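You operate a simulated robot arm through the tools that you are given. There is no shell and no other tool. Be economical: measure what you need, move in short steps, check, and stop when the job is done.

You run a simulated robot arm. Do the job below in one go: nothing can be reset, and whatever is moved stays where it is left.

## Task
One breaker in the switch box is off: switch it back on.
Fine: turn the main switch off before the door opens, shut the door and turn the main switch on again; leave the other breakers on.

The check looks at the end state, three seconds after you hand in, the way a careful person would. Anything else that was tipped, shoved, dropped, spilled or broken makes it a failure.

## Robot
A 6-joint arm with a two-finger parallel gripper on a trunk, on a base that drives. Base frame: it is fixed to the floor where the robot stands at the start and does not move with it; the origin is under the middle of the robot, x ahead of it, y to its left, z up. Units: mm, degrees, N and s.
With the tool pointing down near the work surface it reaches from about 180 to 660 mm from the robot's upright axis, wherever it stands. Its first joint turns from -166.0 to 166.0 degrees. Places, roughly: breaker marked bays [600, 500, 800]; breaker marked dust [600, 300, 800]; breaker marked lift [600, 400, 1000]; breaker marked panel [600, 300, 1000]; breaker marked rinse [600, 400, 800]; breaker marked vacuum [600, 500, 1000]; glazed door of the switch box [500, 400, 900]; main switch of the switch box [500, 0, 1100]. Payload 1.57 kg.
Tool frame: the origin (TCP) lies between the finger pads and is the grasp point; the fingertips stand 30 mm ahead of it; z points along the fingers, y is the line along which they close. Largest opening 110 mm; finger width 24, thickness 12; the body of the gripper, 48 by 112 mm, starts 78 mm behind the TCP.
Orientation is told as [roll, pitch, yaw] about the base's x, y, z axes, in that order, counted from this pose: with the fingers straight down and closing along the base's y, the tool's x points along the base's -x, its y along +y and its z along -z.

## Interface
- The arm moves only by the tool send_rows. Its argument "commands" is a list that holds one entry, the list of rows, each a list of 6 numbers: the shift along the base's x, y, z in mm, then the turn, a rotation vector about the base's x, y, z in degrees. In form: [[[x, y, z, rx, ry, rz], ...]]. A call has 1 to 10 rows; each row is the pose to reach, as a shift and turn from the pose commanded when the call began. "hand" is the gripper command, from -1 (shut) to 1 (fully open), values between in proportion, set as the call begins (left out, the last holds). Each row takes 0.2 s and may step no farther than 50 mm and 8.6 degrees from the row before; otherwise, or with a gripper value out of range, the whole call is refused. A pose out of reach is approached as far as the arm can. The call stops where the force on the tool passes 40 N (or 10 N more than at its start, if that is more) or the arm is blocked; 0.2 s more then pass. The fingers move at their own pace (about 108 mm/s each) and stop on an object; they squeeze with about 39 N. The grip force told is the motor's: it shows also when the fingers shut on nothing. Time passes only in rows, and 0.2 s behind the last, so rows that repeat a pose let the fingers close. The reply holds the time, the measured pose of the TCP, the force on the tool along the base axes, the opening and the grip force, in the units named above and with some noise, with the torque about the TCP (base axes, N m) and any sound that the robot's microphone picked up.
- Cameras (640 x 400 px; columns grow to the right, rows downward): "scene" is now at [46.3, 156.4, 1739]; the picture's right is [0.27, -0.96, 0.00], its down [-0.84, -0.23, -0.49] and it looks along [0.47, 0.13, -0.87] (base axes); focal length 256 px, centre (320, 200). "wrist" rides on the gripper at [70, 16, -141] in the tool frame; the picture's right is [-0.23, 0.97, 0.00], its down [-0.86, -0.20, -0.48] and it looks along [-0.47, -0.11, 0.88] (tool axes); focal length 222 px, centre (320, 200). There is no depth. A picture from a camera that has moved, and an enlarged one, comes with that camera's place and axes in the base frame and with its lens.
- grab_frame(camera): a new picture of that camera. No time passes.
- lift_body(by): slides the trunk up (or, below 0, down) by that many mm; the arm and the scene camera ride with it, the base frame stays. It gives what a move gives, with no picture.
- roll_base(legs): drives the robot by 1 to 6 legs, each [ahead, left, turn to the left] in mm, mm and degrees, along the robot's own axes; the way and the turn of a leg run together, so that a leg with both is an arc; at most 1500 mm and 180 degrees a leg. The arm and the cameras ride along, it lands a little off, and it stops where it bumps. It gives what a move gives.
- pan_tilt(pan, tilt): turns the head with the scene camera to pan (to the left, within 120 degrees either way) and tilt (down, from -29 to 69), counted from straight ahead of the robot. It gives what a move gives.
- enlarge(camera, box): a new picture of the part [left, top, right, bottom] of that camera's present view, enlarged. No time passes.
- sign_off(): hands the job in; it is judged then, once.

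Work in short steps. Places have to be worked out from the pictures, the camera data and where the tool is seen: move nearer, look again, correct. Check each grasp and each placing, and mend what went wrong. You have 120 turns and 98 pictures in all, those below and enlarged ones among them. Open the gripper and draw the arm clear of the work before you hand the job in, unless the task says otherwise; then end with one line.

The tools are called after "Call:" by a JSON object that holds its "fn" and its "kwargs". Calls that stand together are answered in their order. send_rows: Moves the arm, as the interface text tells. Its arguments: {"type":"object","properties":{"commands":{"type":"array"},"hand":{"type":"number"}},"required":["commands"]} The other tools are called the same way: lift_body (by) slides the trunk up or down; roll_base (legs) drives the base; pan_tilt (pan, tilt) turns the head that bears the scene camera; grab_frame (camera) takes a picture; enlarge (camera, box) takes an enlarged picture of a part of a camera's view; sign_off () hands the job in.

At the start:

```text
clock: 0.0
eef_pos: [305.7, 253.6, 1306.3]
tool_rot: [0.1, 0.0, 0.1]
contact_force: [0.5, 0.3, 0.8]
ft_torque: [-0.02, -0.02, 0.02]
gripper_width: 110.1
finger_force: 0.1
trunk travel left (down, up): [-350.0, 240.0]
robot x, y, heading: [0.3, -2.3, 0.0]
head pan, tilt: [15.4, 60.6]
```

scene: 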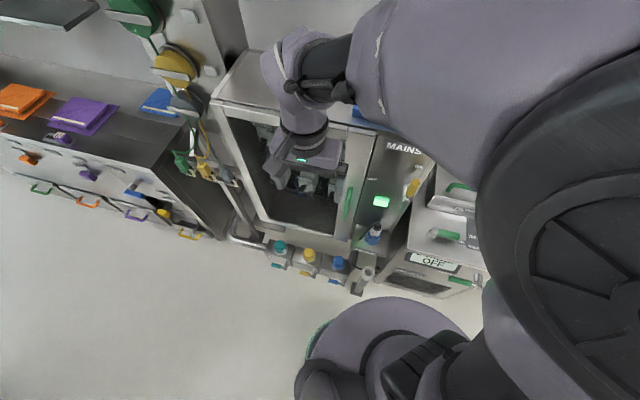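
wrist: 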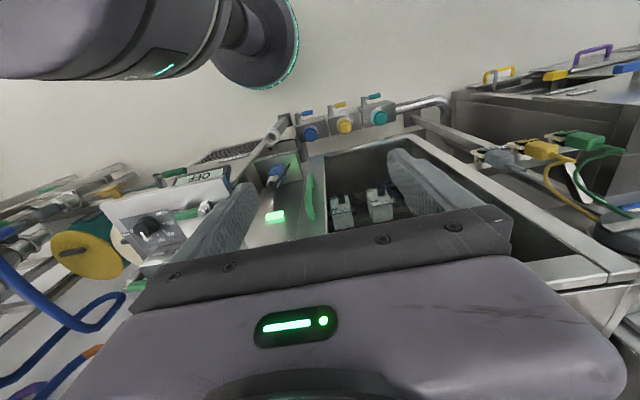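

The scene camera looks too steeply and the arm hides part of the box. I tilt the head up toward the switch box and look.

Call:
{"fn": "pan_tilt", "kwargs": {"pan": 15, "tilt": 50}}

Call:
{"fn": "enlarge", "kwargs": {"camera": "scene", "box": [200, 20, 500, 320]}}

```text
clock: 0.7
eef_pos: [306.8, 253.9, 1305.5]
tool_rot: [0.1, -0.1, 0.1]
contact_force: [-0.2, -0.2, 0.0]
ft_torque: [0.0, 0.04, -0.01]
gripper_width: 109.8
finger_force: 0.0
trunk travel left (down, up): [-350.0, 240.0]
robot x, y, heading: [1.1, -0.2, 0.1]
head pan, tilt: [15.0, 50.0]
```

```text
1.33 times, centred on (350, 170) of scene
camera zoom: at [57.1, 158.7, 1752.2], right [0.26, -0.97, 0.0], down [-0.74, -0.2, -0.64], along [0.62, 0.17, -0.77], focal length 342 px, centre (280, 240)
```

zoom: 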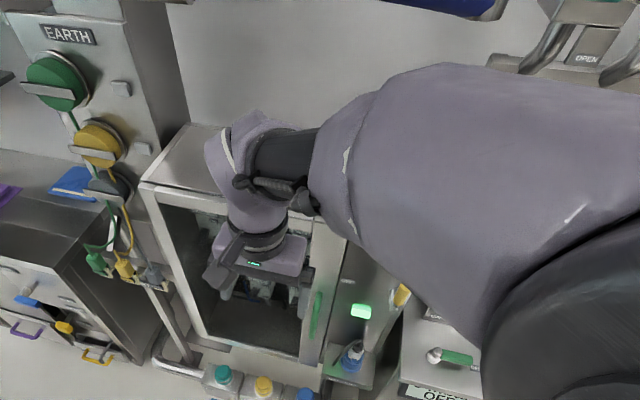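

The arm blocks the view, so I want to back up. First I check what stands behind the robot.

Call:
{"fn": "pan_tilt", "kwargs": {"pan": 120, "tilt": 40}}

Call:
{"fn": "grab_frame", "kwargs": {"camera": "scene"}}

Call:
{"fn": "pan_tilt", "kwargs": {"pan": -120, "tilt": 40}}

Call:
{"fn": "grab_frame", "kwargs": {"camera": "scene"}}

```text
clock: 2.5
eef_pos: [306.0, 253.8, 1306.0]
tool_rot: [0.1, -0.1, 0.0]
contact_force: [0.2, -0.1, 0.3]
ft_torque: [0.02, -0.04, -0.01]
gripper_width: 110.0
finger_force: 0.0
trunk travel left (down, up): [-350.0, 240.0]
robot x, y, heading: [1.4, -1.9, 0.0]
head pan, tilt: [120.0, 40.0]
```

```text
94 pictures are left
camera scene: at [-59.8, 212.5, 1766.4], right [0.87, 0.5, 0.0], down [0.32, -0.56, -0.77], along [-0.38, 0.66, -0.64], focal length 256 px, centre (320, 200)
```

scene: 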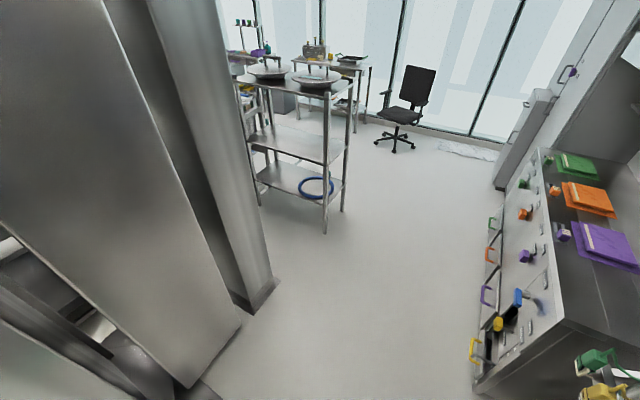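

```text
clock: 5.9
eef_pos: [306.0, 253.5, 1307.4]
tool_rot: [0.0, 0.0, 0.0]
contact_force: [0.1, 0.0, 0.6]
ft_torque: [0.0, 0.01, -0.02]
gripper_width: 110.0
finger_force: 0.0
trunk travel left (down, up): [-350.0, 240.0]
robot x, y, heading: [0.7, -2.0, 0.3]
head pan, tilt: [-120.0, 40.0]
```

```text
93 pictures are left
camera scene: at [-59.8, 65.2, 1766.4], right [-0.87, 0.5, 0.0], down [0.32, 0.56, -0.77], along [-0.38, -0.66, -0.64], focal length 256 px, centre (320, 200)
```

scene: 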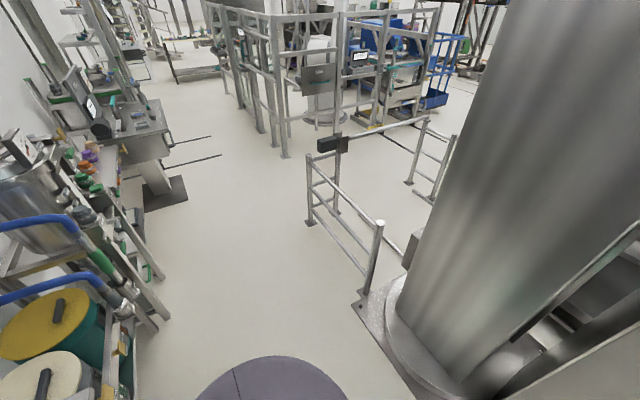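

Free floor lies behind for about 600 mm or more. I back up 300 mm, then look at the box.

Call:
{"fn": "roll_base", "kwargs": {"legs": [[-300, 0, 0]]}}

Call:
{"fn": "lift_body", "kwargs": {"by": -150}}

Call:
{"fn": "pan_tilt", "kwargs": {"pan": 10, "tilt": 35}}

Call:
{"fn": "grab_frame", "kwargs": {"camera": "scene"}}

Call:
{"fn": "grab_frame", "kwargs": {"camera": "wrist"}}

```text
clock: 8.0
eef_pos: [13.0, 252.3, 1306.1]
tool_rot: [0.0, 0.0, -0.3]
contact_force: [-0.4, -0.6, 0.0]
ft_torque: [-0.02, -0.01, 0.0]
gripper_width: 110.1
finger_force: 0.1
trunk travel left (down, up): [-350.0, 240.0]
robot x, y, heading: [-296.7, -0.5, -0.1]
head pan, tilt: [-120.0, 40.0]
```

```text
clock: 9.7
eef_pos: [13.1, 252.2, 1156.8]
tool_rot: [0.1, 0.0, -0.2]
contact_force: [0.2, -0.3, -0.5]
ft_torque: [0.01, -0.01, 0.02]
gripper_width: 109.9
finger_force: 0.1
trunk travel left (down, up): [-200.0, 390.0]
robot x, y, heading: [-294.4, -1.2, -0.5]
head pan, tilt: [-120.0, 40.0]
```

```text
clock: 11.8
eef_pos: [12.7, 252.6, 1157.6]
tool_rot: [0.0, -0.1, -0.2]
contact_force: [-0.8, -0.2, -0.3]
ft_torque: [0.01, 0.0, 0.0]
gripper_width: 110.2
finger_force: 0.0
trunk travel left (down, up): [-200.0, 390.0]
robot x, y, heading: [-296.7, -2.0, -0.3]
head pan, tilt: [10.0, 35.0]
```

```text
92 pictures are left
camera scene: at [-224.4, 154.4, 1623.9], right [0.17, -0.99, 0.0], down [-0.57, -0.1, -0.82], along [0.81, 0.14, -0.57], focal length 256 px, centre (320, 200)
```

scene: 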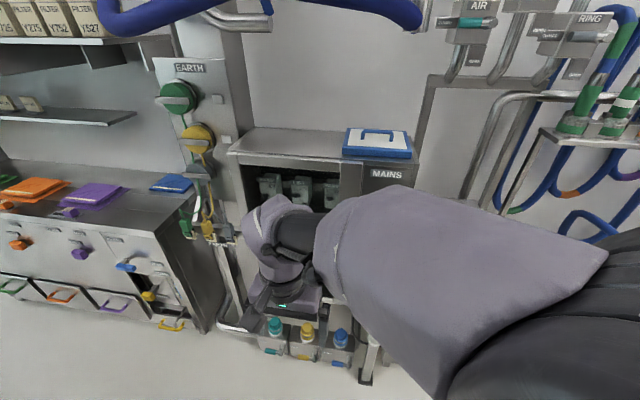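

```text
91 pictures are left
camera wrist: at [-55.2, 269.3, 1297.6], right [0.23, 0.97, 0.0], down [0.85, -0.2, 0.48], along [0.47, -0.11, -0.88], focal length 222 px, centre (320, 200)
```

wrist: 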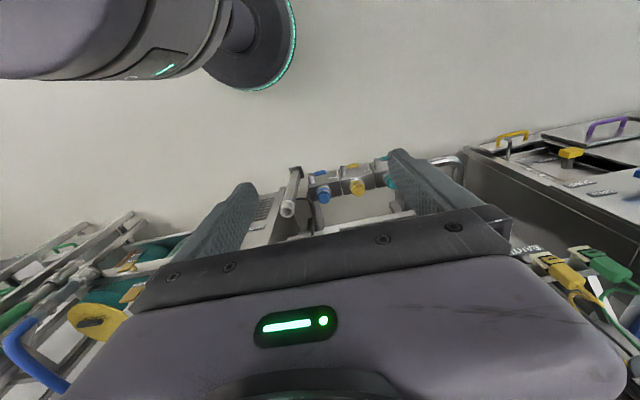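

The arm still covers the box. I pitch the tool so the fingers point at the box (ahead), moving the TCP forward a bit, so the wrist camera sees it.

Call:
{"fn": "send_rows", "kwargs": {"commands": [[[20, 0, 0, 0, -8.5, 0], [40, 0, 0, 0, -17, 0], [60, 0, 0, 0, -25.5, 0], [80, 0, 0, 0, -34, 0], [100, 0, 0, 0, -42.5, 0], [120, 0, 0, 0, -51, 0], [140, 0, 0, 0, -59.5, 0], [160, 0, 0, 0, -68, 0], [180, 0, 0, 0, -76.5, 0], [200, 0, 0, 0, -85, 0]]]}}

Call:
{"fn": "grab_frame", "kwargs": {"camera": "wrist"}}

Call:
{"fn": "grab_frame", "kwargs": {"camera": "scene"}}

```text
clock: 14.0
eef_pos: [213.1, 253.0, 1157.0]
tool_rot: [3.8, -84.9, -3.6]
contact_force: [0.5, -0.1, -0.7]
ft_torque: [-0.03, 0.03, 0.02]
gripper_width: 110.1
finger_force: 0.0
trunk travel left (down, up): [-200.0, 390.0]
robot x, y, heading: [-292.9, 2.8, -0.5]
head pan, tilt: [10.0, 35.0]
```

```text
90 pictures are left
camera wrist: at [68.3, 269.6, 1099.6], right [0.02, 0.97, 0.23], down [-0.4, -0.2, 0.89], along [0.92, -0.11, 0.39], focal length 222 px, centre (320, 200)
```

wrist: 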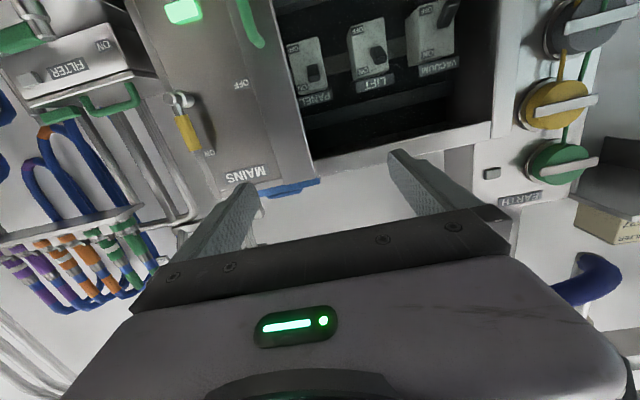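

```text
89 pictures are left
camera scene: at [-223.6, 154.9, 1623.8], right [0.17, -0.99, 0.0], down [-0.57, -0.1, -0.82], along [0.81, 0.14, -0.57], focal length 256 px, centre (320, 200)
```

scene: 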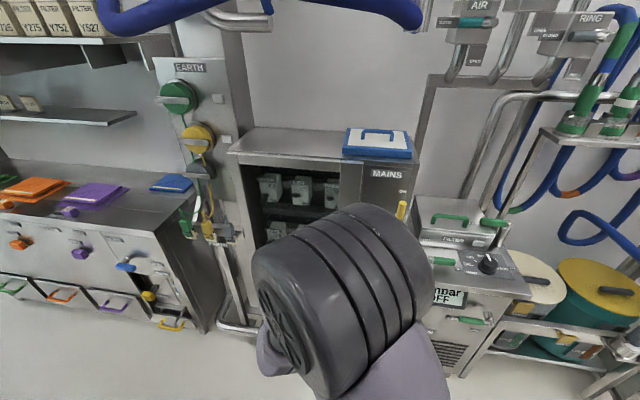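

The wrist view (upside down) shows the main lever with ON/OFF labels and the upper breakers. I enlarge both.

Call:
{"fn": "enlarge", "kwargs": {"camera": "wrist", "box": [120, 0, 280, 200]}}

Call:
{"fn": "enlarge", "kwargs": {"camera": "scene", "box": [220, 120, 480, 280]}}

Call:
{"fn": "enlarge", "kwargs": {"camera": "wrist", "box": [230, 0, 510, 180]}}

```text
2.00 times, centred on (200, 100) of wrist
camera zoom: at [68.3, 269.6, 1099.6], right [0.02, 0.97, 0.23], down [-0.4, -0.2, 0.89], along [0.92, -0.11, 0.39], focal length 444 px, centre (560, 400)
```

zoom: 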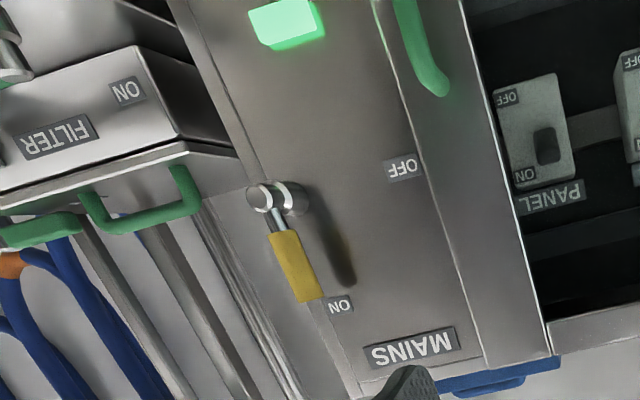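

```text
2.46 times, centred on (350, 200) of scene
camera zoom: at [-223.6, 154.9, 1623.8], right [0.17, -0.99, 0.0], down [-0.57, -0.1, -0.82], along [0.81, 0.14, -0.57], focal length 631 px, centre (246, 200)
```

zoom: 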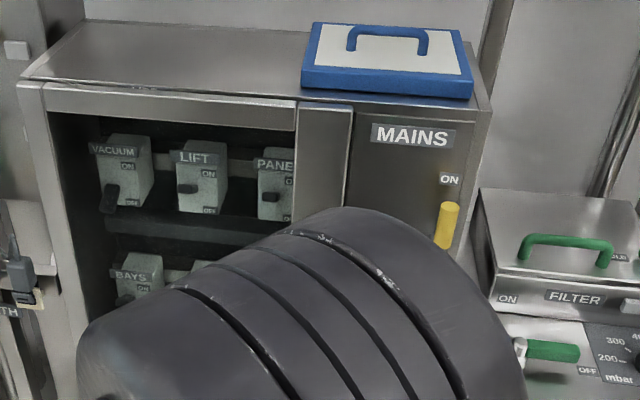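

```text
2.22 times, centred on (370, 90) of wrist
camera zoom: at [68.3, 269.6, 1099.6], right [0.02, 0.97, 0.23], down [-0.4, -0.2, 0.89], along [0.92, -0.11, 0.39], focal length 494 px, centre (209, 444)
```

zoom: 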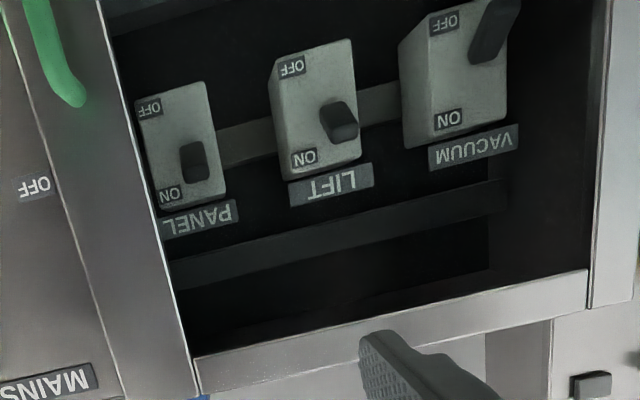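

VACUUM is the breaker that is off (its toggle points down). The main lever triangulates to a pivot near (y −4, z 1031), tip (522, −4, 1127), with ON up and OFF toward +y. I finish the pitch, shut the fingers and drive 150 mm ahead.

Call:
{"fn": "send_rows", "kwargs": {"commands": [[[0, -100, 0, 0, -5, 0], [0, -100, 0, 0, -5, 0], [0, -100, 0, 0, -5, 0]]], "hand": -1}}

Call:
{"fn": "send_rows", "kwargs": {"commands": [[[0, -50, 0, 0, -5, 0], [0, -100, 0, 0, -5, 0], [0, -150, 0, 0, -5, 0], [0, -200, 0, 0, -5, 0], [0, -250, 0, 0, -5, 0], [0, -300, 0, 0, -5, 0]]], "hand": -1}}

Call:
{"fn": "roll_base", "kwargs": {"legs": [[150, 0, 0]]}}

Call:
{"fn": "grab_frame", "kwargs": {"camera": "wrist"}}

Call:
{"fn": "grab_frame", "kwargs": {"camera": "scene"}}

```text
refused: row 1 steps farther than a row can; nothing moved
```

```text
clock: 15.4
eef_pos: [195.1, 110.3, 1251.5]
tool_rot: [2.3, -86.6, -6.8]
contact_force: [-0.4, -1.2, 0.4]
ft_torque: [-0.02, 0.01, 0.0]
gripper_width: 0.0
finger_force: 21.5
out of reach, approached as far as the arm can: row 1, 2, 3, 4, 5, 6
trunk travel left (down, up): [-200.0, 390.0]
robot x, y, heading: [-295.2, -0.4, -0.6]
head pan, tilt: [10.0, 35.0]
```

```text
clock: 16.8
eef_pos: [343.7, 111.9, 1251.4]
tool_rot: [2.2, -86.5, -6.6]
contact_force: [0.7, -1.1, -0.6]
ft_torque: [-0.01, 0.0, 0.0]
gripper_width: 0.0
finger_force: 21.6
trunk travel left (down, up): [-200.0, 390.0]
robot x, y, heading: [-146.2, -3.0, -0.2]
head pan, tilt: [10.0, 35.0]
```

```text
85 pictures are left
camera wrist: at [201.8, 139.3, 1189.8], right [0.09, 0.97, 0.23], down [-0.44, -0.17, 0.88], along [0.89, -0.18, 0.41], focal length 222 px, centre (320, 200)
```

wrist: 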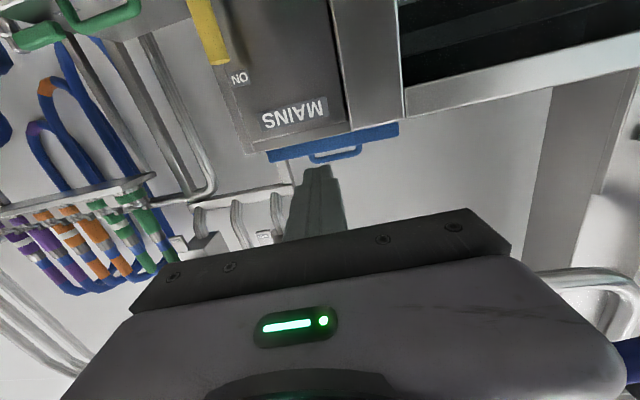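

```text
84 pictures are left
camera scene: at [-75.3, 154.1, 1623.9], right [0.17, -0.99, 0.0], down [-0.57, -0.1, -0.82], along [0.81, 0.14, -0.57], focal length 256 px, centre (320, 200)
```

scene: 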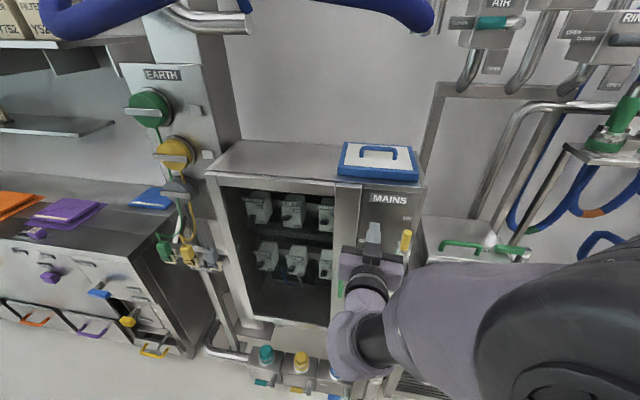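

The reach was limited close in, but the arm is now clear, above and in front of the lever. I extend a small step to see how commanded pose relates to the measured one.

Call:
{"fn": "send_rows", "kwargs": {"commands": [[[30, 0, 0, 0, -3, 0]]], "hand": -1}}

```text
clock: 17.2
eef_pos: [370.3, 127.2, 1263.1]
tool_rot: [23.3, -89.1, -28.2]
contact_force: [0.2, -0.5, -0.2]
ft_torque: [0.0, 0.01, -0.03]
gripper_width: 0.1
finger_force: 20.9
out of reach, approached as far as the arm can: row 1
trunk travel left (down, up): [-200.0, 390.0]
robot x, y, heading: [-145.1, -2.9, 0.1]
head pan, tilt: [10.0, 35.0]
```

The command seems to be holding at about (393, −47, 1157), which the arm cannot reach in this posture. I shift the command back toward where the arm is to regain tracking.

Call:
{"fn": "send_rows", "kwargs": {"commands": [[[0, 40, 20, 0, 0, 0], [0, 80, 40, 0, 0, 0], [0, 120, 60, 0, 0, 0], [0, 160, 80, 0, 0, 0], [0, 200, 80, 0, 0, 0]]]}}

```text
clock: 18.4
eef_pos: [370.4, 329.7, 1339.6]
tool_rot: [41.3, -89.4, -45.6]
contact_force: [-1.1, 0.7, 0.5]
ft_torque: [-0.01, 0.0, -0.03]
gripper_width: 0.1
finger_force: 21.5
trunk travel left (down, up): [-200.0, 390.0]
robot x, y, heading: [-151.3, 0.4, 0.1]
head pan, tilt: [10.0, 35.0]
```

Tracking works again (commands are from the measured pose). It reaches better on its left side, so I drive the base 280 mm to the right, and then look.

Call:
{"fn": "roll_base", "kwargs": {"legs": [[0, -280, 0]]}}

Call:
{"fn": "send_rows", "kwargs": {"commands": [[[0, -20, -30, 0, 0, 0], [0, -40, -60, 0, 0, 0], [0, -60, -90, 0, 0, 0], [0, -80, -120, 0, 0, 0], [0, -85, -150, 0, 0, 0], [0, -85, -180, 0, 0, 0]]]}}

Call:
{"fn": "grab_frame", "kwargs": {"camera": "wrist"}}

Call:
{"fn": "grab_frame", "kwargs": {"camera": "scene"}}

```text
clock: 20.4
eef_pos: [369.2, 43.7, 1339.7]
tool_rot: [47.2, -89.4, -51.4]
contact_force: [-0.5, -0.2, 0.1]
ft_torque: [-0.04, -0.01, 0.03]
gripper_width: 0.1
finger_force: 21.6
trunk travel left (down, up): [-200.0, 390.0]
robot x, y, heading: [-146.6, -280.1, -0.1]
head pan, tilt: [10.0, 35.0]
```

```text
clock: 21.8
eef_pos: [369.1, -40.4, 1158.1]
tool_rot: [45.7, -89.5, -49.8]
contact_force: [0.0, -0.8, 0.2]
ft_torque: [0.01, 0.02, -0.01]
gripper_width: 0.0
finger_force: 21.7
trunk travel left (down, up): [-200.0, 390.0]
robot x, y, heading: [-145.7, -284.5, 0.0]
head pan, tilt: [10.0, 35.0]
```

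```text
83 pictures are left
camera wrist: at [230.9, -12.5, 1089.5], right [0.07, 0.97, 0.23], down [-0.49, -0.17, 0.86], along [0.87, -0.18, 0.46], focal length 222 px, centre (320, 200)
```

wrist: 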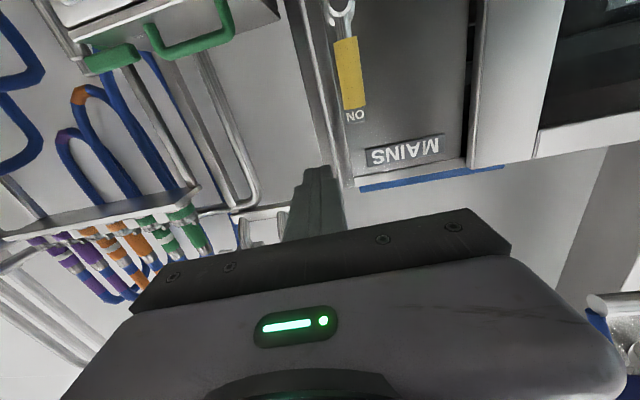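

```text
82 pictures are left
camera scene: at [-76.9, -129.9, 1623.9], right [0.17, -0.98, 0.0], down [-0.57, -0.1, -0.82], along [0.81, 0.14, -0.57], focal length 256 px, centre (320, 200)
```

scene: 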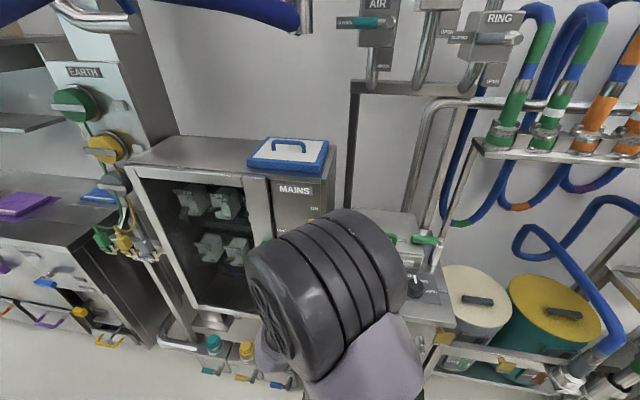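

The lever is confirmed at y≈−1, tip z≈1127, with the fingers to its right. I straighten the yaw, lower to z≈1105 and bring the fingertips to x≈540, beside the lever on its right.

Call:
{"fn": "send_rows", "kwargs": {"commands": [[[0, -5, -20, 0, 0, 2.5], [20, -5, -40, 0, 0, 4.8], [50, -5, -53, 0, 0, 4.8], [80, -5, -53, 0, 0, 4.8], [110, -5, -53, 0, 0, 4.8], [140, -5, -53, 0, 0, 4.8]]]}}

Call:
{"fn": "grab_frame", "kwargs": {"camera": "wrist"}}

Call:
{"fn": "grab_frame", "kwargs": {"camera": "scene"}}

```text
clock: 23.0
eef_pos: [470.8, -17.0, 1119.0]
tool_rot: [14.4, -88.8, -14.8]
contact_force: [-9.3, -0.9, 2.6]
ft_torque: [0.01, 0.06, 0.1]
gripper_width: 0.1
finger_force: 21.3
out of reach, approached as far as the arm can: row 2, 3, 4, 5, 6
trunk travel left (down, up): [-200.0, 390.0]
robot x, y, heading: [-149.8, -286.6, 0.3]
head pan, tilt: [10.0, 35.0]
stopped in row 6: the force on the tool passed its limit at 88 N (the readings are from after the stop); the commanded pose is now the measured one
```

```text
81 pictures are left
camera wrist: at [328.9, 0.2, 1052.1], right [0.01, 0.97, 0.23], down [-0.46, -0.2, 0.86], along [0.89, -0.12, 0.45], focal length 222 px, centre (320, 200)
```

wrist: 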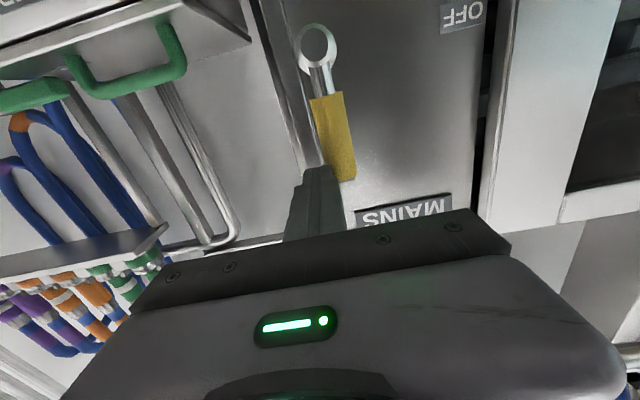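

```text
80 pictures are left
camera scene: at [-80.7, -130.9, 1624.2], right [0.18, -0.98, 0.0], down [-0.56, -0.1, -0.82], along [0.81, 0.14, -0.57], focal length 256 px, centre (320, 200)
```

scene: 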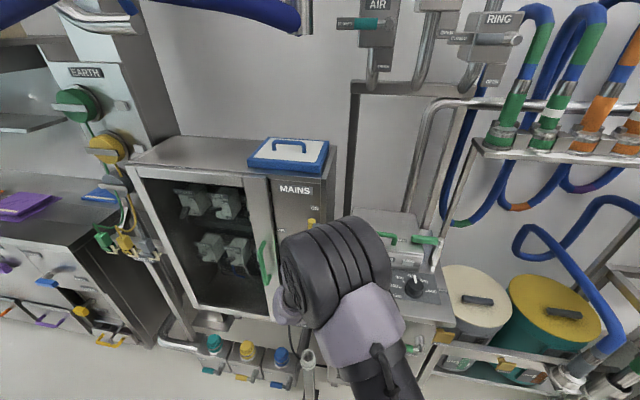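

The arm could not reach that pose, and the fingers bumped the lever face at x≈500, but the lever is still upright at ON. I back off, lower the trunk 150 mm (higher targets relative to the trunk seem easier), then raise the arm again.

Call:
{"fn": "send_rows", "kwargs": {"commands": [[[-40, -10, 10, 0, 0, 0], [-80, -20, 40, 0, 0, 0], [-100, -25, 80, 0, 0, 0], [-100, -25, 120, 0, 0, 0]]]}}

Call:
{"fn": "lift_body", "kwargs": {"by": -150}}

Call:
{"fn": "send_rows", "kwargs": {"commands": [[[0, 0, 10, 0, 0, 0], [20, 0, 20, 0, 0, 0], [40, 0, 20, 0, 0, 0], [60, 0, 20, 0, 0, 0]]]}}

```text
refused: row 2 steps farther than a row can; nothing moved
```

```text
clock: 24.1
eef_pos: [470.2, -18.6, 1023.5]
tool_rot: [19.1, -88.9, -19.6]
contact_force: [-23.2, -5.7, 2.3]
ft_torque: [0.05, -0.2, 0.06]
gripper_width: 0.0
finger_force: 21.3
trunk travel left (down, up): [-105.0, 485.0]
robot x, y, heading: [-145.6, -285.9, 0.1]
head pan, tilt: [10.0, 35.0]
stopped: the force on the tool passed its limit at 46 N (the readings are from after the stop); the commanded pose is now the measured one
```

```text
clock: 24.5
eef_pos: [468.9, -18.0, 1024.1]
tool_rot: [-3.6, -88.2, 3.2]
contact_force: [-11.4, -1.5, -0.3]
ft_torque: [0.03, -0.12, -0.03]
gripper_width: 0.0
finger_force: 20.7
trunk travel left (down, up): [-105.0, 485.0]
robot x, y, heading: [-149.0, -284.1, 0.3]
head pan, tilt: [10.0, 35.0]
stopped in row 1: the force on the tool passed its limit at 48 N (the readings are from after the stop); the commanded pose is now the measured one
```

My back-off row was too long and refused, so the trunk slid with the fingers touching the lever. I back straight out now and look.

Call:
{"fn": "send_rows", "kwargs": {"commands": [[[-30, 0, 0, 0, 0, 0], [-60, 0, 0, 0, 0, 0], [-90, 0, 0, 0, 0, 0]]]}}

Call:
{"fn": "grab_frame", "kwargs": {"camera": "wrist"}}

Call:
{"fn": "grab_frame", "kwargs": {"camera": "scene"}}

```text
clock: 25.3
eef_pos: [378.4, -19.6, 1025.3]
tool_rot: [-2.9, -88.2, 2.5]
contact_force: [-0.3, 0.3, 0.8]
ft_torque: [-0.03, 0.01, 0.0]
gripper_width: 0.0
finger_force: 21.0
trunk travel left (down, up): [-105.0, 485.0]
robot x, y, heading: [-149.1, -282.5, -0.1]
head pan, tilt: [10.0, 35.0]
```

```text
79 pictures are left
camera wrist: at [236.6, -2.2, 960.0], right [0.01, 0.97, 0.23], down [-0.45, -0.19, 0.87], along [0.89, -0.11, 0.44], focal length 222 px, centre (320, 200)
```

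wrist: 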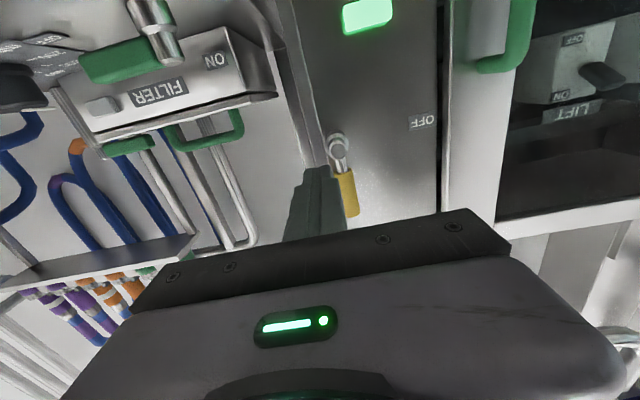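

```text
78 pictures are left
camera scene: at [-78.4, -130.3, 1528.7], right [0.18, -0.98, 0.0], down [-0.56, -0.1, -0.82], along [0.81, 0.14, -0.57], focal length 256 px, centre (320, 200)
```

scene: 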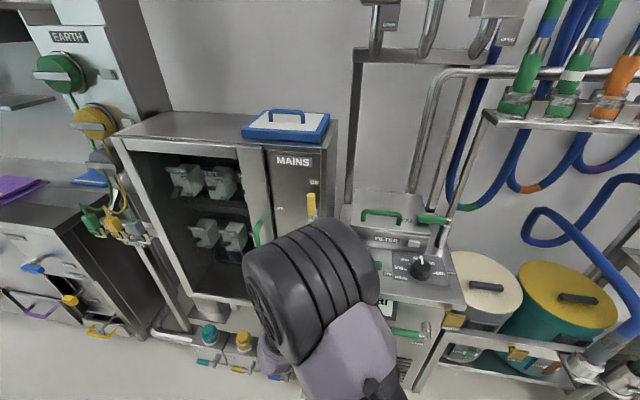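

No harm done: the lever is still up and the lamp green. I raise to z≈1105 and go to y≈−48, clear of the lever, to test reach in this trunk position.

Call:
{"fn": "send_rows", "kwargs": {"commands": [[[0, -10, 25, 0, 0, 0], [0, -20, 50, 0, 0, 0], [0, -28, 80, 0, 0, 0], [20, -28, 80, 0, 0, 0], [50, -28, 80, 0, 0, 0]]]}}

```text
clock: 26.5
eef_pos: [431.5, -47.8, 1103.9]
tool_rot: [-3.8, -88.2, 3.4]
contact_force: [1.0, -1.3, -0.2]
ft_torque: [-0.03, 0.02, 0.0]
gripper_width: 0.2
finger_force: 21.8
trunk travel left (down, up): [-105.0, 485.0]
robot x, y, heading: [-149.9, -283.5, 0.2]
head pan, tilt: [10.0, 35.0]
```

That pose is reachable now. I advance beside the lever to fingertip x≈530.

Call:
{"fn": "send_rows", "kwargs": {"commands": [[[25, 0, 0, 0, 0, 0], [50, 0, 0, 0, 0, 0], [68, 0, 0, 0, 0, 0]]]}}

Call:
{"fn": "grab_frame", "kwargs": {"camera": "wrist"}}

```text
clock: 27.3
eef_pos: [499.6, -47.4, 1104.8]
tool_rot: [-3.1, -88.2, 2.7]
contact_force: [0.7, -0.1, 0.0]
ft_torque: [-0.01, 0.0, 0.02]
gripper_width: 0.0
finger_force: 21.1
trunk travel left (down, up): [-105.0, 485.0]
robot x, y, heading: [-146.9, -285.4, -0.2]
head pan, tilt: [10.0, 35.0]
```

```text
77 pictures are left
camera wrist: at [358.2, -30.7, 1039.9], right [0.01, 0.97, 0.23], down [-0.45, -0.2, 0.87], along [0.89, -0.11, 0.44], focal length 222 px, centre (320, 200)
```

wrist: 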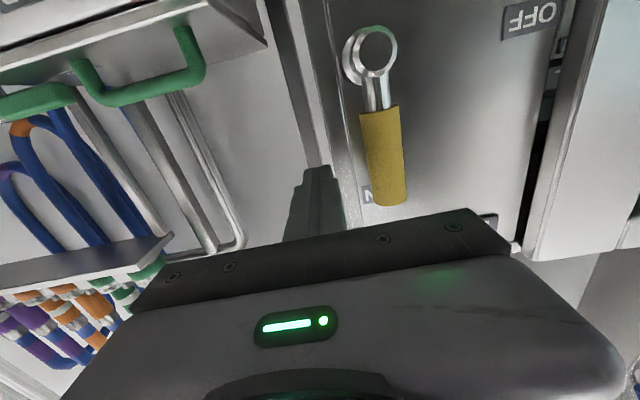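

The closed fingers sit right of the yellow handle. I sweep it toward +y along its arc.

Call:
{"fn": "send_rows", "kwargs": {"commands": [[[0, 20, 0, 0, 0, 0], [0, 36, 3, 0, 0, 0], [0, 50, 4, 0, 0, 0], [0, 64, 2, 0, 0, 0], [0, 77, -2, 0, 0, 0], [0, 89, -8, 0, 0, 0], [0, 100, -17, 0, 0, 0]]]}}

Call:
{"fn": "grab_frame", "kwargs": {"camera": "wrist"}}

```text
clock: 28.9
eef_pos: [500.2, 53.8, 1087.3]
tool_rot: [-3.2, -88.2, 3.1]
contact_force: [0.1, -2.4, 1.5]
ft_torque: [-0.04, -0.04, -0.01]
gripper_width: 0.1
finger_force: 21.7
trunk travel left (down, up): [-105.0, 485.0]
robot x, y, heading: [-147.1, -283.1, 0.2]
head pan, tilt: [10.0, 35.0]
```

```text
76 pictures are left
camera wrist: at [357.3, 71.4, 1020.0], right [0.01, 0.97, 0.23], down [-0.45, -0.2, 0.87], along [0.89, -0.11, 0.44], focal length 222 px, centre (320, 200)
```

wrist: 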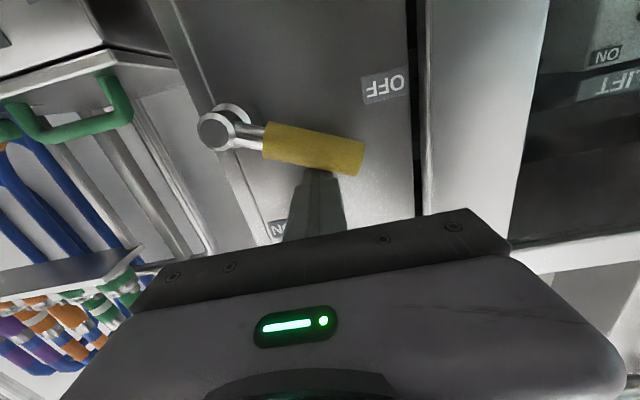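

The lever turns easily and is more than halfway. I continue to horizontal.

Call:
{"fn": "send_rows", "kwargs": {"commands": [[[0, 7, -9, 0, 0, 0], [0, 13, -17, 0, 0, 0], [0, 18, -26, 0, 0, 0], [0, 20, -34, 0, 0, 0], [0, 20, -40, 0, 0, 0]]]}}

Call:
{"fn": "grab_frame", "kwargs": {"camera": "wrist"}}

```text
clock: 30.2
eef_pos: [500.0, 73.7, 1055.5]
tool_rot: [23.7, -89.0, -24.1]
contact_force: [-3.0, -0.3, 12.7]
ft_torque: [-0.03, -0.08, -0.14]
gripper_width: 0.0
finger_force: 21.7
trunk travel left (down, up): [-105.0, 485.0]
robot x, y, heading: [-146.0, -286.9, 0.1]
head pan, tilt: [10.0, 35.0]
stopped in row 5: the force on the tool passed its limit at 42 N (the readings are from after the stop); the commanded pose is now the measured one
```

```text
75 pictures are left
camera wrist: at [359.1, 92.5, 987.2], right [0.01, 0.97, 0.23], down [-0.47, -0.2, 0.86], along [0.88, -0.12, 0.45], focal length 222 px, centre (320, 200)
```

wrist: 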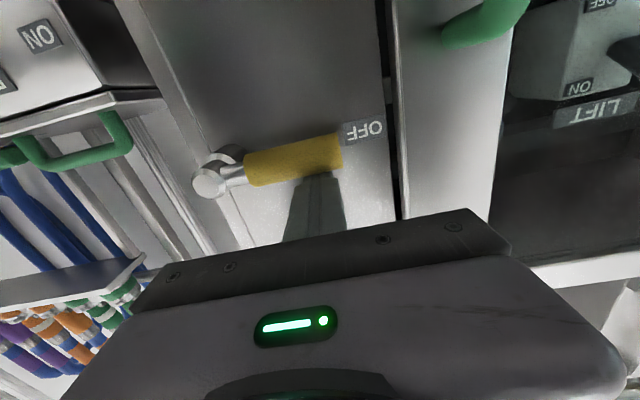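

The lever reached its stop pointing at OFF. I back out and look at the lamp and the door handle.

Call:
{"fn": "send_rows", "kwargs": {"commands": [[[0, 0, 8, 0, 0, 0], [-45, 0, 8, 0, 0, 0], [-90, 0, 8, 0, 0, 0], [-130, 20, 8, 0, 0, 0]]]}}

Call:
{"fn": "grab_frame", "kwargs": {"camera": "wrist"}}

Call:
{"fn": "grab_frame", "kwargs": {"camera": "scene"}}

```text
clock: 31.2
eef_pos: [371.9, 95.1, 1064.9]
tool_rot: [10.3, -88.8, -10.7]
contact_force: [0.0, 0.6, 0.3]
ft_torque: [0.0, 0.0, -0.01]
gripper_width: 0.0
finger_force: 21.7
trunk travel left (down, up): [-105.0, 485.0]
robot x, y, heading: [-146.2, -284.9, 0.1]
head pan, tilt: [10.0, 35.0]
```

```text
74 pictures are left
camera wrist: at [230.8, 112.8, 997.6], right [0.01, 0.97, 0.23], down [-0.46, -0.2, 0.86], along [0.89, -0.12, 0.45], focal length 222 px, centre (320, 200)
```

wrist: 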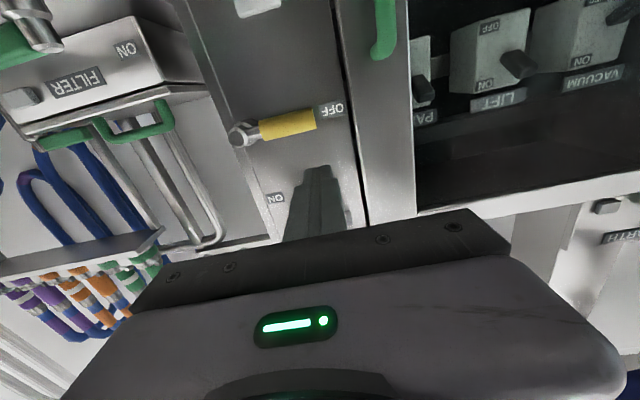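

```text
73 pictures are left
camera scene: at [-78.4, -130.2, 1528.7], right [0.17, -0.98, 0.0], down [-0.56, -0.1, -0.82], along [0.81, 0.14, -0.57], focal length 256 px, centre (320, 200)
```

scene: 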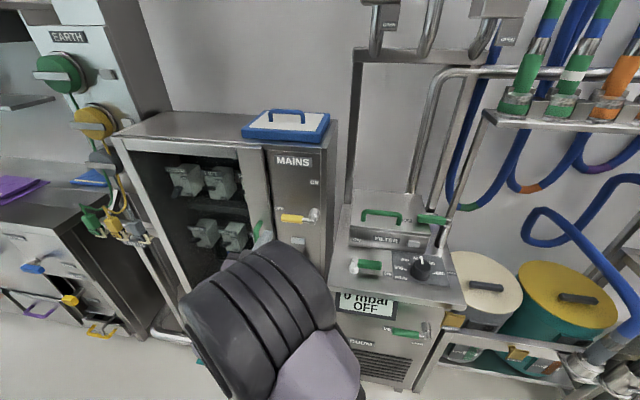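

The lamp is dark and the lever is at OFF. The door handle bar is near (500, 175), z≈800–1000. I drive the base 150 mm left and lower the trunk the last 100 mm to reach it at z≈950.

Call:
{"fn": "roll_base", "kwargs": {"legs": [[0, 150, 0]]}}

Call:
{"fn": "lift_body", "kwargs": {"by": -104}}

Call:
{"fn": "grab_frame", "kwargs": {"camera": "wrist"}}

Call:
{"fn": "grab_frame", "kwargs": {"camera": "scene"}}

```text
clock: 32.5
eef_pos: [373.1, 242.0, 1064.0]
tool_rot: [11.0, -88.7, -11.3]
contact_force: [-0.1, -0.1, -0.7]
ft_torque: [-0.01, -0.02, 0.0]
gripper_width: 0.0
finger_force: 21.6
trunk travel left (down, up): [-105.0, 485.0]
robot x, y, heading: [-142.0, -140.1, 0.2]
head pan, tilt: [10.0, 35.0]
```

```text
clock: 33.9
eef_pos: [372.6, 241.2, 960.2]
tool_rot: [12.7, -88.8, -13.0]
contact_force: [0.6, 0.3, 0.9]
ft_torque: [-0.01, -0.02, -0.01]
gripper_width: 0.1
finger_force: 21.2
trunk travel left (down, up): [-1.0, 589.0]
robot x, y, heading: [-147.6, -134.2, 0.3]
head pan, tilt: [10.0, 35.0]
```

```text
72 pictures are left
camera wrist: at [231.1, 259.2, 893.9], right [0.01, 0.97, 0.23], down [-0.46, -0.2, 0.86], along [0.89, -0.12, 0.45], focal length 222 px, centre (320, 200)
```

wrist: 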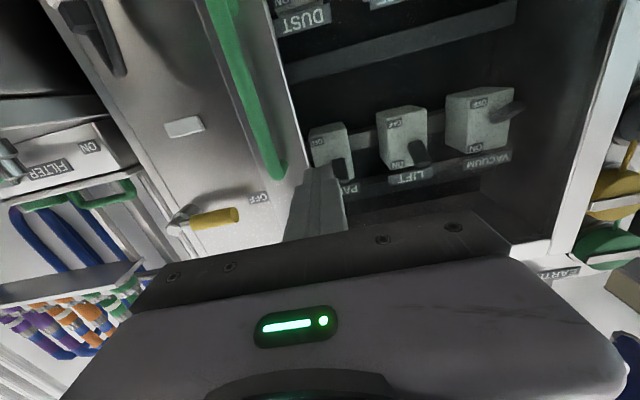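

```text
71 pictures are left
camera scene: at [-78.4, 15.8, 1424.8], right [0.18, -0.98, 0.0], down [-0.56, -0.1, -0.82], along [0.81, 0.14, -0.57], focal length 256 px, centre (320, 200)
```

scene: 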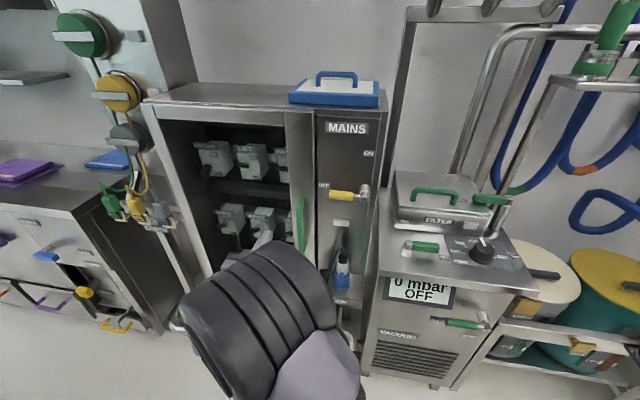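

The handle bar is at about (510, 178), spanning z 800–985. I align at y 178, z 945 with the fingers opened 70 mm.

Call:
{"fn": "send_rows", "kwargs": {"commands": [[[0, -30, -8, 0, 0, 0], [20, -63, -15, 0, 0, 0], [50, -63, -15, 0, 0, 0], [70, -63, -15, 0, 0, 0]]], "hand": 0.27}}

Call:
{"fn": "grab_frame", "kwargs": {"camera": "wrist"}}

```text
clock: 34.9
eef_pos: [444.6, 180.1, 943.8]
tool_rot: [11.7, -88.8, -12.1]
contact_force: [0.3, -0.1, -0.1]
ft_torque: [-0.03, 0.02, -0.02]
gripper_width: 70.0
finger_force: 0.1
trunk travel left (down, up): [-1.0, 589.0]
robot x, y, heading: [-148.3, -136.7, 0.2]
head pan, tilt: [10.0, 35.0]
```

```text
70 pictures are left
camera wrist: at [303.0, 197.4, 877.3], right [0.01, 0.97, 0.23], down [-0.46, -0.2, 0.86], along [0.89, -0.12, 0.45], focal length 222 px, centre (320, 200)
```

wrist: 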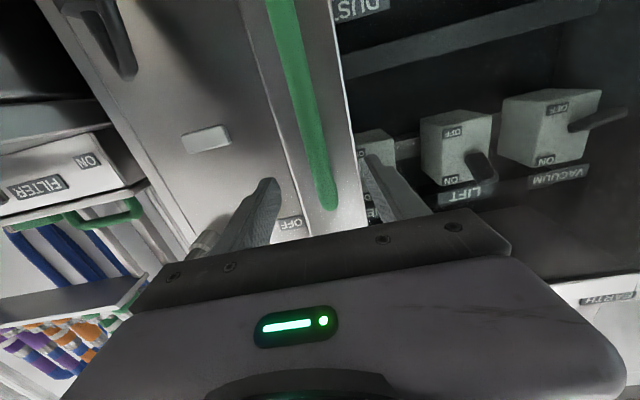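

The bar is centred between the fingers. I advance 60 mm with checks, then close.

Call:
{"fn": "send_rows", "kwargs": {"commands": [[[20, 0, 0, 0, 0, 0], [40, 0, 0, 0, 0, 0], [60, 0, 0, 0, 0, 0]]]}}

Call:
{"fn": "grab_frame", "kwargs": {"camera": "wrist"}}

```text
clock: 35.7
eef_pos: [501.9, 180.8, 943.4]
tool_rot: [9.7, -88.8, -10.0]
contact_force: [-14.2, -1.7, -2.2]
ft_torque: [-0.03, -0.09, 0.45]
gripper_width: 68.3
finger_force: 0.1
trunk travel left (down, up): [-1.0, 589.0]
robot x, y, heading: [-147.8, -137.5, 0.1]
head pan, tilt: [10.0, 35.0]
```

```text
69 pictures are left
camera wrist: at [360.4, 196.3, 877.1], right [0.01, 0.97, 0.23], down [-0.46, -0.2, 0.86], along [0.89, -0.11, 0.45], focal length 222 px, centre (320, 200)
```

wrist: 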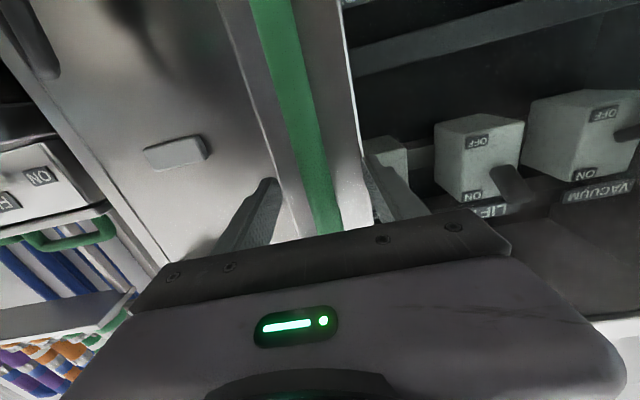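

The fingertips touch the door face (x≈532). I back off 4 mm and close on the bar.

Call:
{"fn": "send_rows", "kwargs": {"commands": [[[-4, 0, 0, 0, 0, 0], [-4, 0, 0, 0, 0, 0], [-4, 0, 0, 0, 0, 0], [-4, 0, 0, 0, 0, 0]]], "hand": -1}}

```text
clock: 36.7
eef_pos: [500.2, 180.8, 944.4]
tool_rot: [7.5, -88.8, -7.7]
contact_force: [4.7, 22.1, 6.2]
ft_torque: [-0.18, 0.62, -0.22]
gripper_width: 17.9
finger_force: 32.1
trunk travel left (down, up): [-1.0, 589.0]
robot x, y, heading: [-150.2, -138.0, -0.1]
head pan, tilt: [10.0, 35.0]
```

Gripped (18 mm bar). I pull the door along its arc (hinge near (535, 590)) the first 10°, yawing with it.

Call:
{"fn": "send_rows", "kwargs": {"commands": [[[-10, 1, 0, 0, 0, -1.5], [-21, 2.4, 0, 0, 0, -3], [-32, 4, 0, 0, 0, -4.5], [-43, 6, 0, 0, 0, -6], [-57, 9, 0, 0, 0, -8], [-71, 12, 0, 0, 0, -10]]]}}

Call:
{"fn": "grab_frame", "kwargs": {"camera": "scene"}}

```text
clock: 38.1
eef_pos: [426.4, 194.2, 944.1]
tool_rot: [4.7, -89.0, -15.0]
contact_force: [10.5, 37.5, 5.9]
ft_torque: [-0.1, 0.27, -0.41]
gripper_width: 18.0
finger_force: 32.5
trunk travel left (down, up): [-1.0, 589.0]
robot x, y, heading: [-145.3, -136.6, 0.1]
head pan, tilt: [10.0, 35.0]
```

```text
68 pictures are left
camera scene: at [-77.5, 20.4, 1424.2], right [0.18, -0.98, 0.0], down [-0.57, -0.1, -0.82], along [0.81, 0.14, -0.57], focal length 256 px, centre (320, 200)
```

scene: 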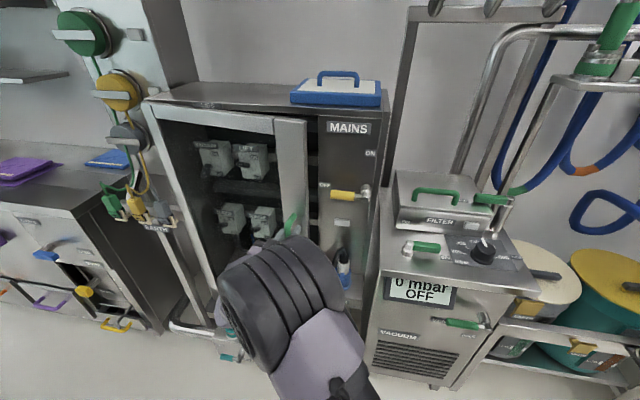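

The door opens. The sideways force (+37 N in y) says the hinge is nearer than I assumed, so I follow a tighter arc.

Call:
{"fn": "send_rows", "kwargs": {"commands": [[[0, 5, 0, 0, 0, 0], [-15, 11, 0, 0, 0, -2.5], [-30, 17, 0, 0, 0, -5], [-45, 24, 0, 0, 0, -7.5], [-60, 31, 0, 0, 0, -10], [-75, 39, 0, 0, 0, -12.5], [-89, 47, 0, 0, 0, -15]]]}}

Call:
{"fn": "grab_frame", "kwargs": {"camera": "scene"}}

```text
clock: 39.4
eef_pos: [365.3, 215.4, 945.4]
tool_rot: [8.6, -88.6, -30.0]
contact_force: [-5.2, -10.8, 1.7]
ft_torque: [-0.69, -0.79, 0.23]
gripper_width: 17.6
finger_force: 33.0
trunk travel left (down, up): [-1.0, 589.0]
robot x, y, heading: [-146.0, -140.4, -0.3]
head pan, tilt: [10.0, 35.0]
stopped in row 6: the force on the tool passed its limit at 52 N (the readings are from after the stop); the commanded pose is now the measured one
```

```text
67 pictures are left
camera scene: at [-79.3, 13.4, 1425.2], right [0.17, -0.98, 0.0], down [-0.56, -0.1, -0.82], along [0.81, 0.14, -0.57], focal length 256 px, centre (320, 200)
```

scene: 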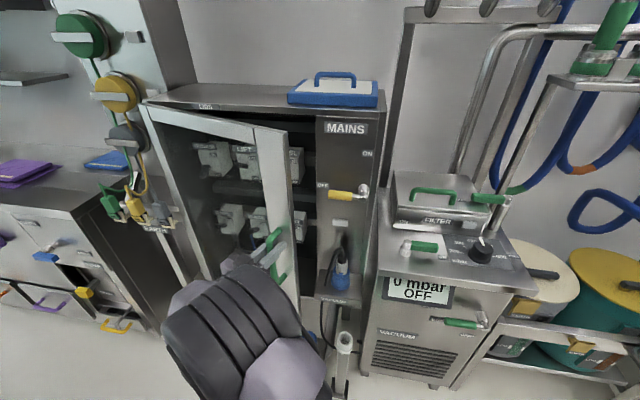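

The three handle points fit a hinge at (540, 605), r≈426; the door is about 19° open. I continue along that arc.

Call:
{"fn": "send_rows", "kwargs": {"commands": [[[-13, 7, 0, 0, 0, -1], [-26, 14, 0, 0, 0, -2.5], [-38, 21, 0, 0, 0, -4], [-50, 29, 0, 0, 0, -6], [-63, 37, 0, 0, 0, -8], [-75, 45, 0, 0, 0, -10], [-87, 54, 0, 0, 0, -12], [-98, 63, 0, 0, 0, -14], [-110, 73, 0, 0, 0, -16]]]}}

Call:
{"fn": "grab_frame", "kwargs": {"camera": "scene"}}

```text
clock: 40.3
eef_pos: [321.8, 237.3, 943.9]
tool_rot: [7.3, -88.6, -33.5]
contact_force: [-7.6, -11.1, 8.6]
ft_torque: [-0.57, -0.55, 0.23]
gripper_width: 17.8
finger_force: 33.0
trunk travel left (down, up): [-1.0, 589.0]
robot x, y, heading: [-148.8, -143.1, 0.1]
head pan, tilt: [10.0, 35.0]
stopped in row 4: the force on the tool passed its limit at 43 N (the readings are from after the stop); the commanded pose is now the measured one
```

```text
66 pictures are left
camera scene: at [-80.1, 12.6, 1425.3], right [0.17, -0.98, 0.0], down [-0.56, -0.1, -0.82], along [0.81, 0.14, -0.57], focal length 256 px, centre (320, 200)
```

scene: 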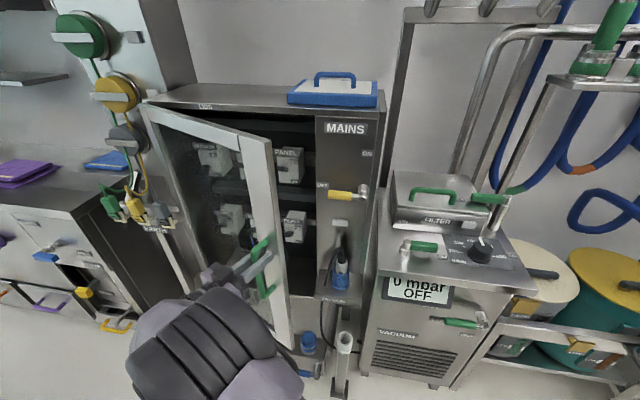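

About 25° open and tracking the arc well; the stop was a brief peak. I go on in slower steps.

Call:
{"fn": "send_rows", "kwargs": {"commands": [[[-8, 5, 0, 0, 0, -1], [-17, 11, 0, 0, 0, -2.5], [-26, 17, 0, 0, 0, -4], [-34, 23, 0, 0, 0, -5], [-42, 29, 0, 0, 0, -6.5], [-50, 35, 0, 0, 0, -8], [-58, 41, 0, 0, 0, -9.5], [-65, 47, 0, 0, 0, -11], [-72, 54, 0, 0, 0, -12]]]}}

Call:
{"fn": "grab_frame", "kwargs": {"camera": "scene"}}

```text
clock: 41.6
eef_pos: [277.6, 265.7, 944.2]
tool_rot: [11.5, -88.4, -44.7]
contact_force: [-13.1, -15.3, 14.5]
ft_torque: [-0.67, -0.09, 0.28]
gripper_width: 17.6
finger_force: 33.1
trunk travel left (down, up): [-1.0, 589.0]
robot x, y, heading: [-149.5, -139.3, 0.1]
head pan, tilt: [10.0, 35.0]
stopped in row 6: the force on the tool passed its limit at 41 N (the readings are from after the stop); the commanded pose is now the measured one
```

```text
65 pictures are left
camera scene: at [-81.3, 11.6, 1425.3], right [0.17, -0.98, 0.0], down [-0.56, -0.1, -0.82], along [0.81, 0.14, -0.57], focal length 256 px, centre (320, 200)
```

scene: 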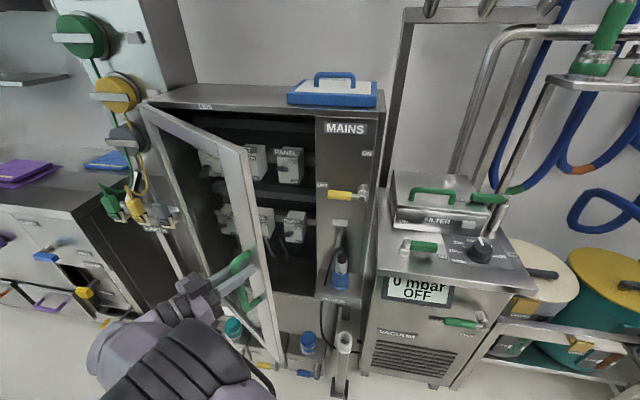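

About 33° open. I release the bar and back the gripper straight out along its own axis.

Call:
{"fn": "send_rows", "kwargs": {"commands": [[[0, 0, 0, 0, 0, 0], [0, 0, 0, 0, 0, 0], [-17, 11, 0, 0, 0, 0], [-34, 22, 0, 0, 0, 0], [-60, 39, 0, 0, 0, 0], [-84, 54, 0, 0, 0, 0]]], "hand": 0.3}}

Call:
{"fn": "grab_frame", "kwargs": {"camera": "scene"}}

Call:
{"fn": "grab_frame", "kwargs": {"camera": "wrist"}}

```text
clock: 43.0
eef_pos: [192.5, 326.4, 941.3]
tool_rot: [1.7, -88.5, -34.8]
contact_force: [-0.2, 0.0, -0.6]
ft_torque: [0.0, -0.01, 0.02]
gripper_width: 71.3
finger_force: 0.1
trunk travel left (down, up): [-1.0, 589.0]
robot x, y, heading: [-151.3, -143.3, 0.2]
head pan, tilt: [10.0, 35.0]
```

```text
64 pictures are left
camera scene: at [-78.7, 14.8, 1424.7], right [0.17, -0.98, 0.0], down [-0.56, -0.1, -0.82], along [0.81, 0.14, -0.57], focal length 256 px, centre (320, 200)
```

scene: 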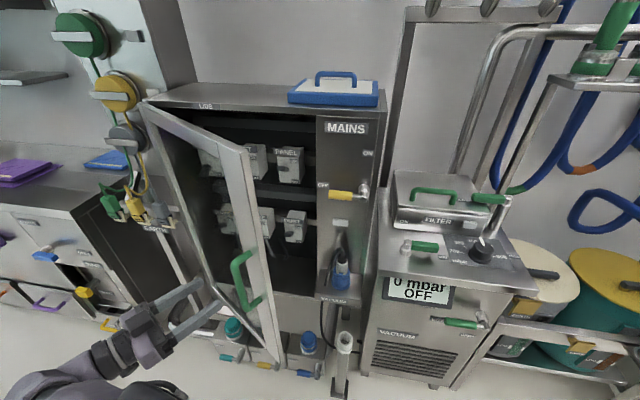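

```text
63 pictures are left
camera wrist: at [83.8, 418.1, 874.9], right [0.54, 0.81, 0.23], down [-0.49, 0.08, 0.87], along [0.69, -0.58, 0.44], focal length 222 px, centre (320, 200)
```

wrist: 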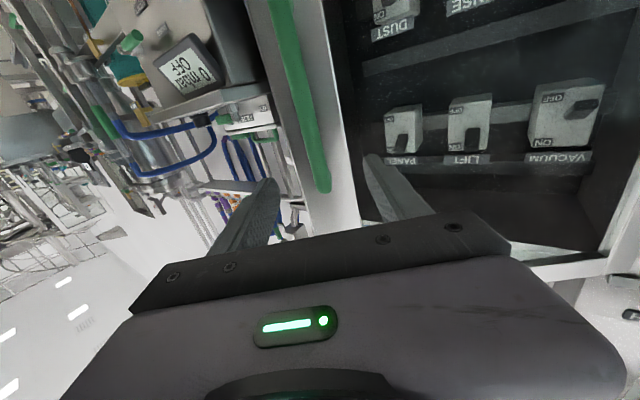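

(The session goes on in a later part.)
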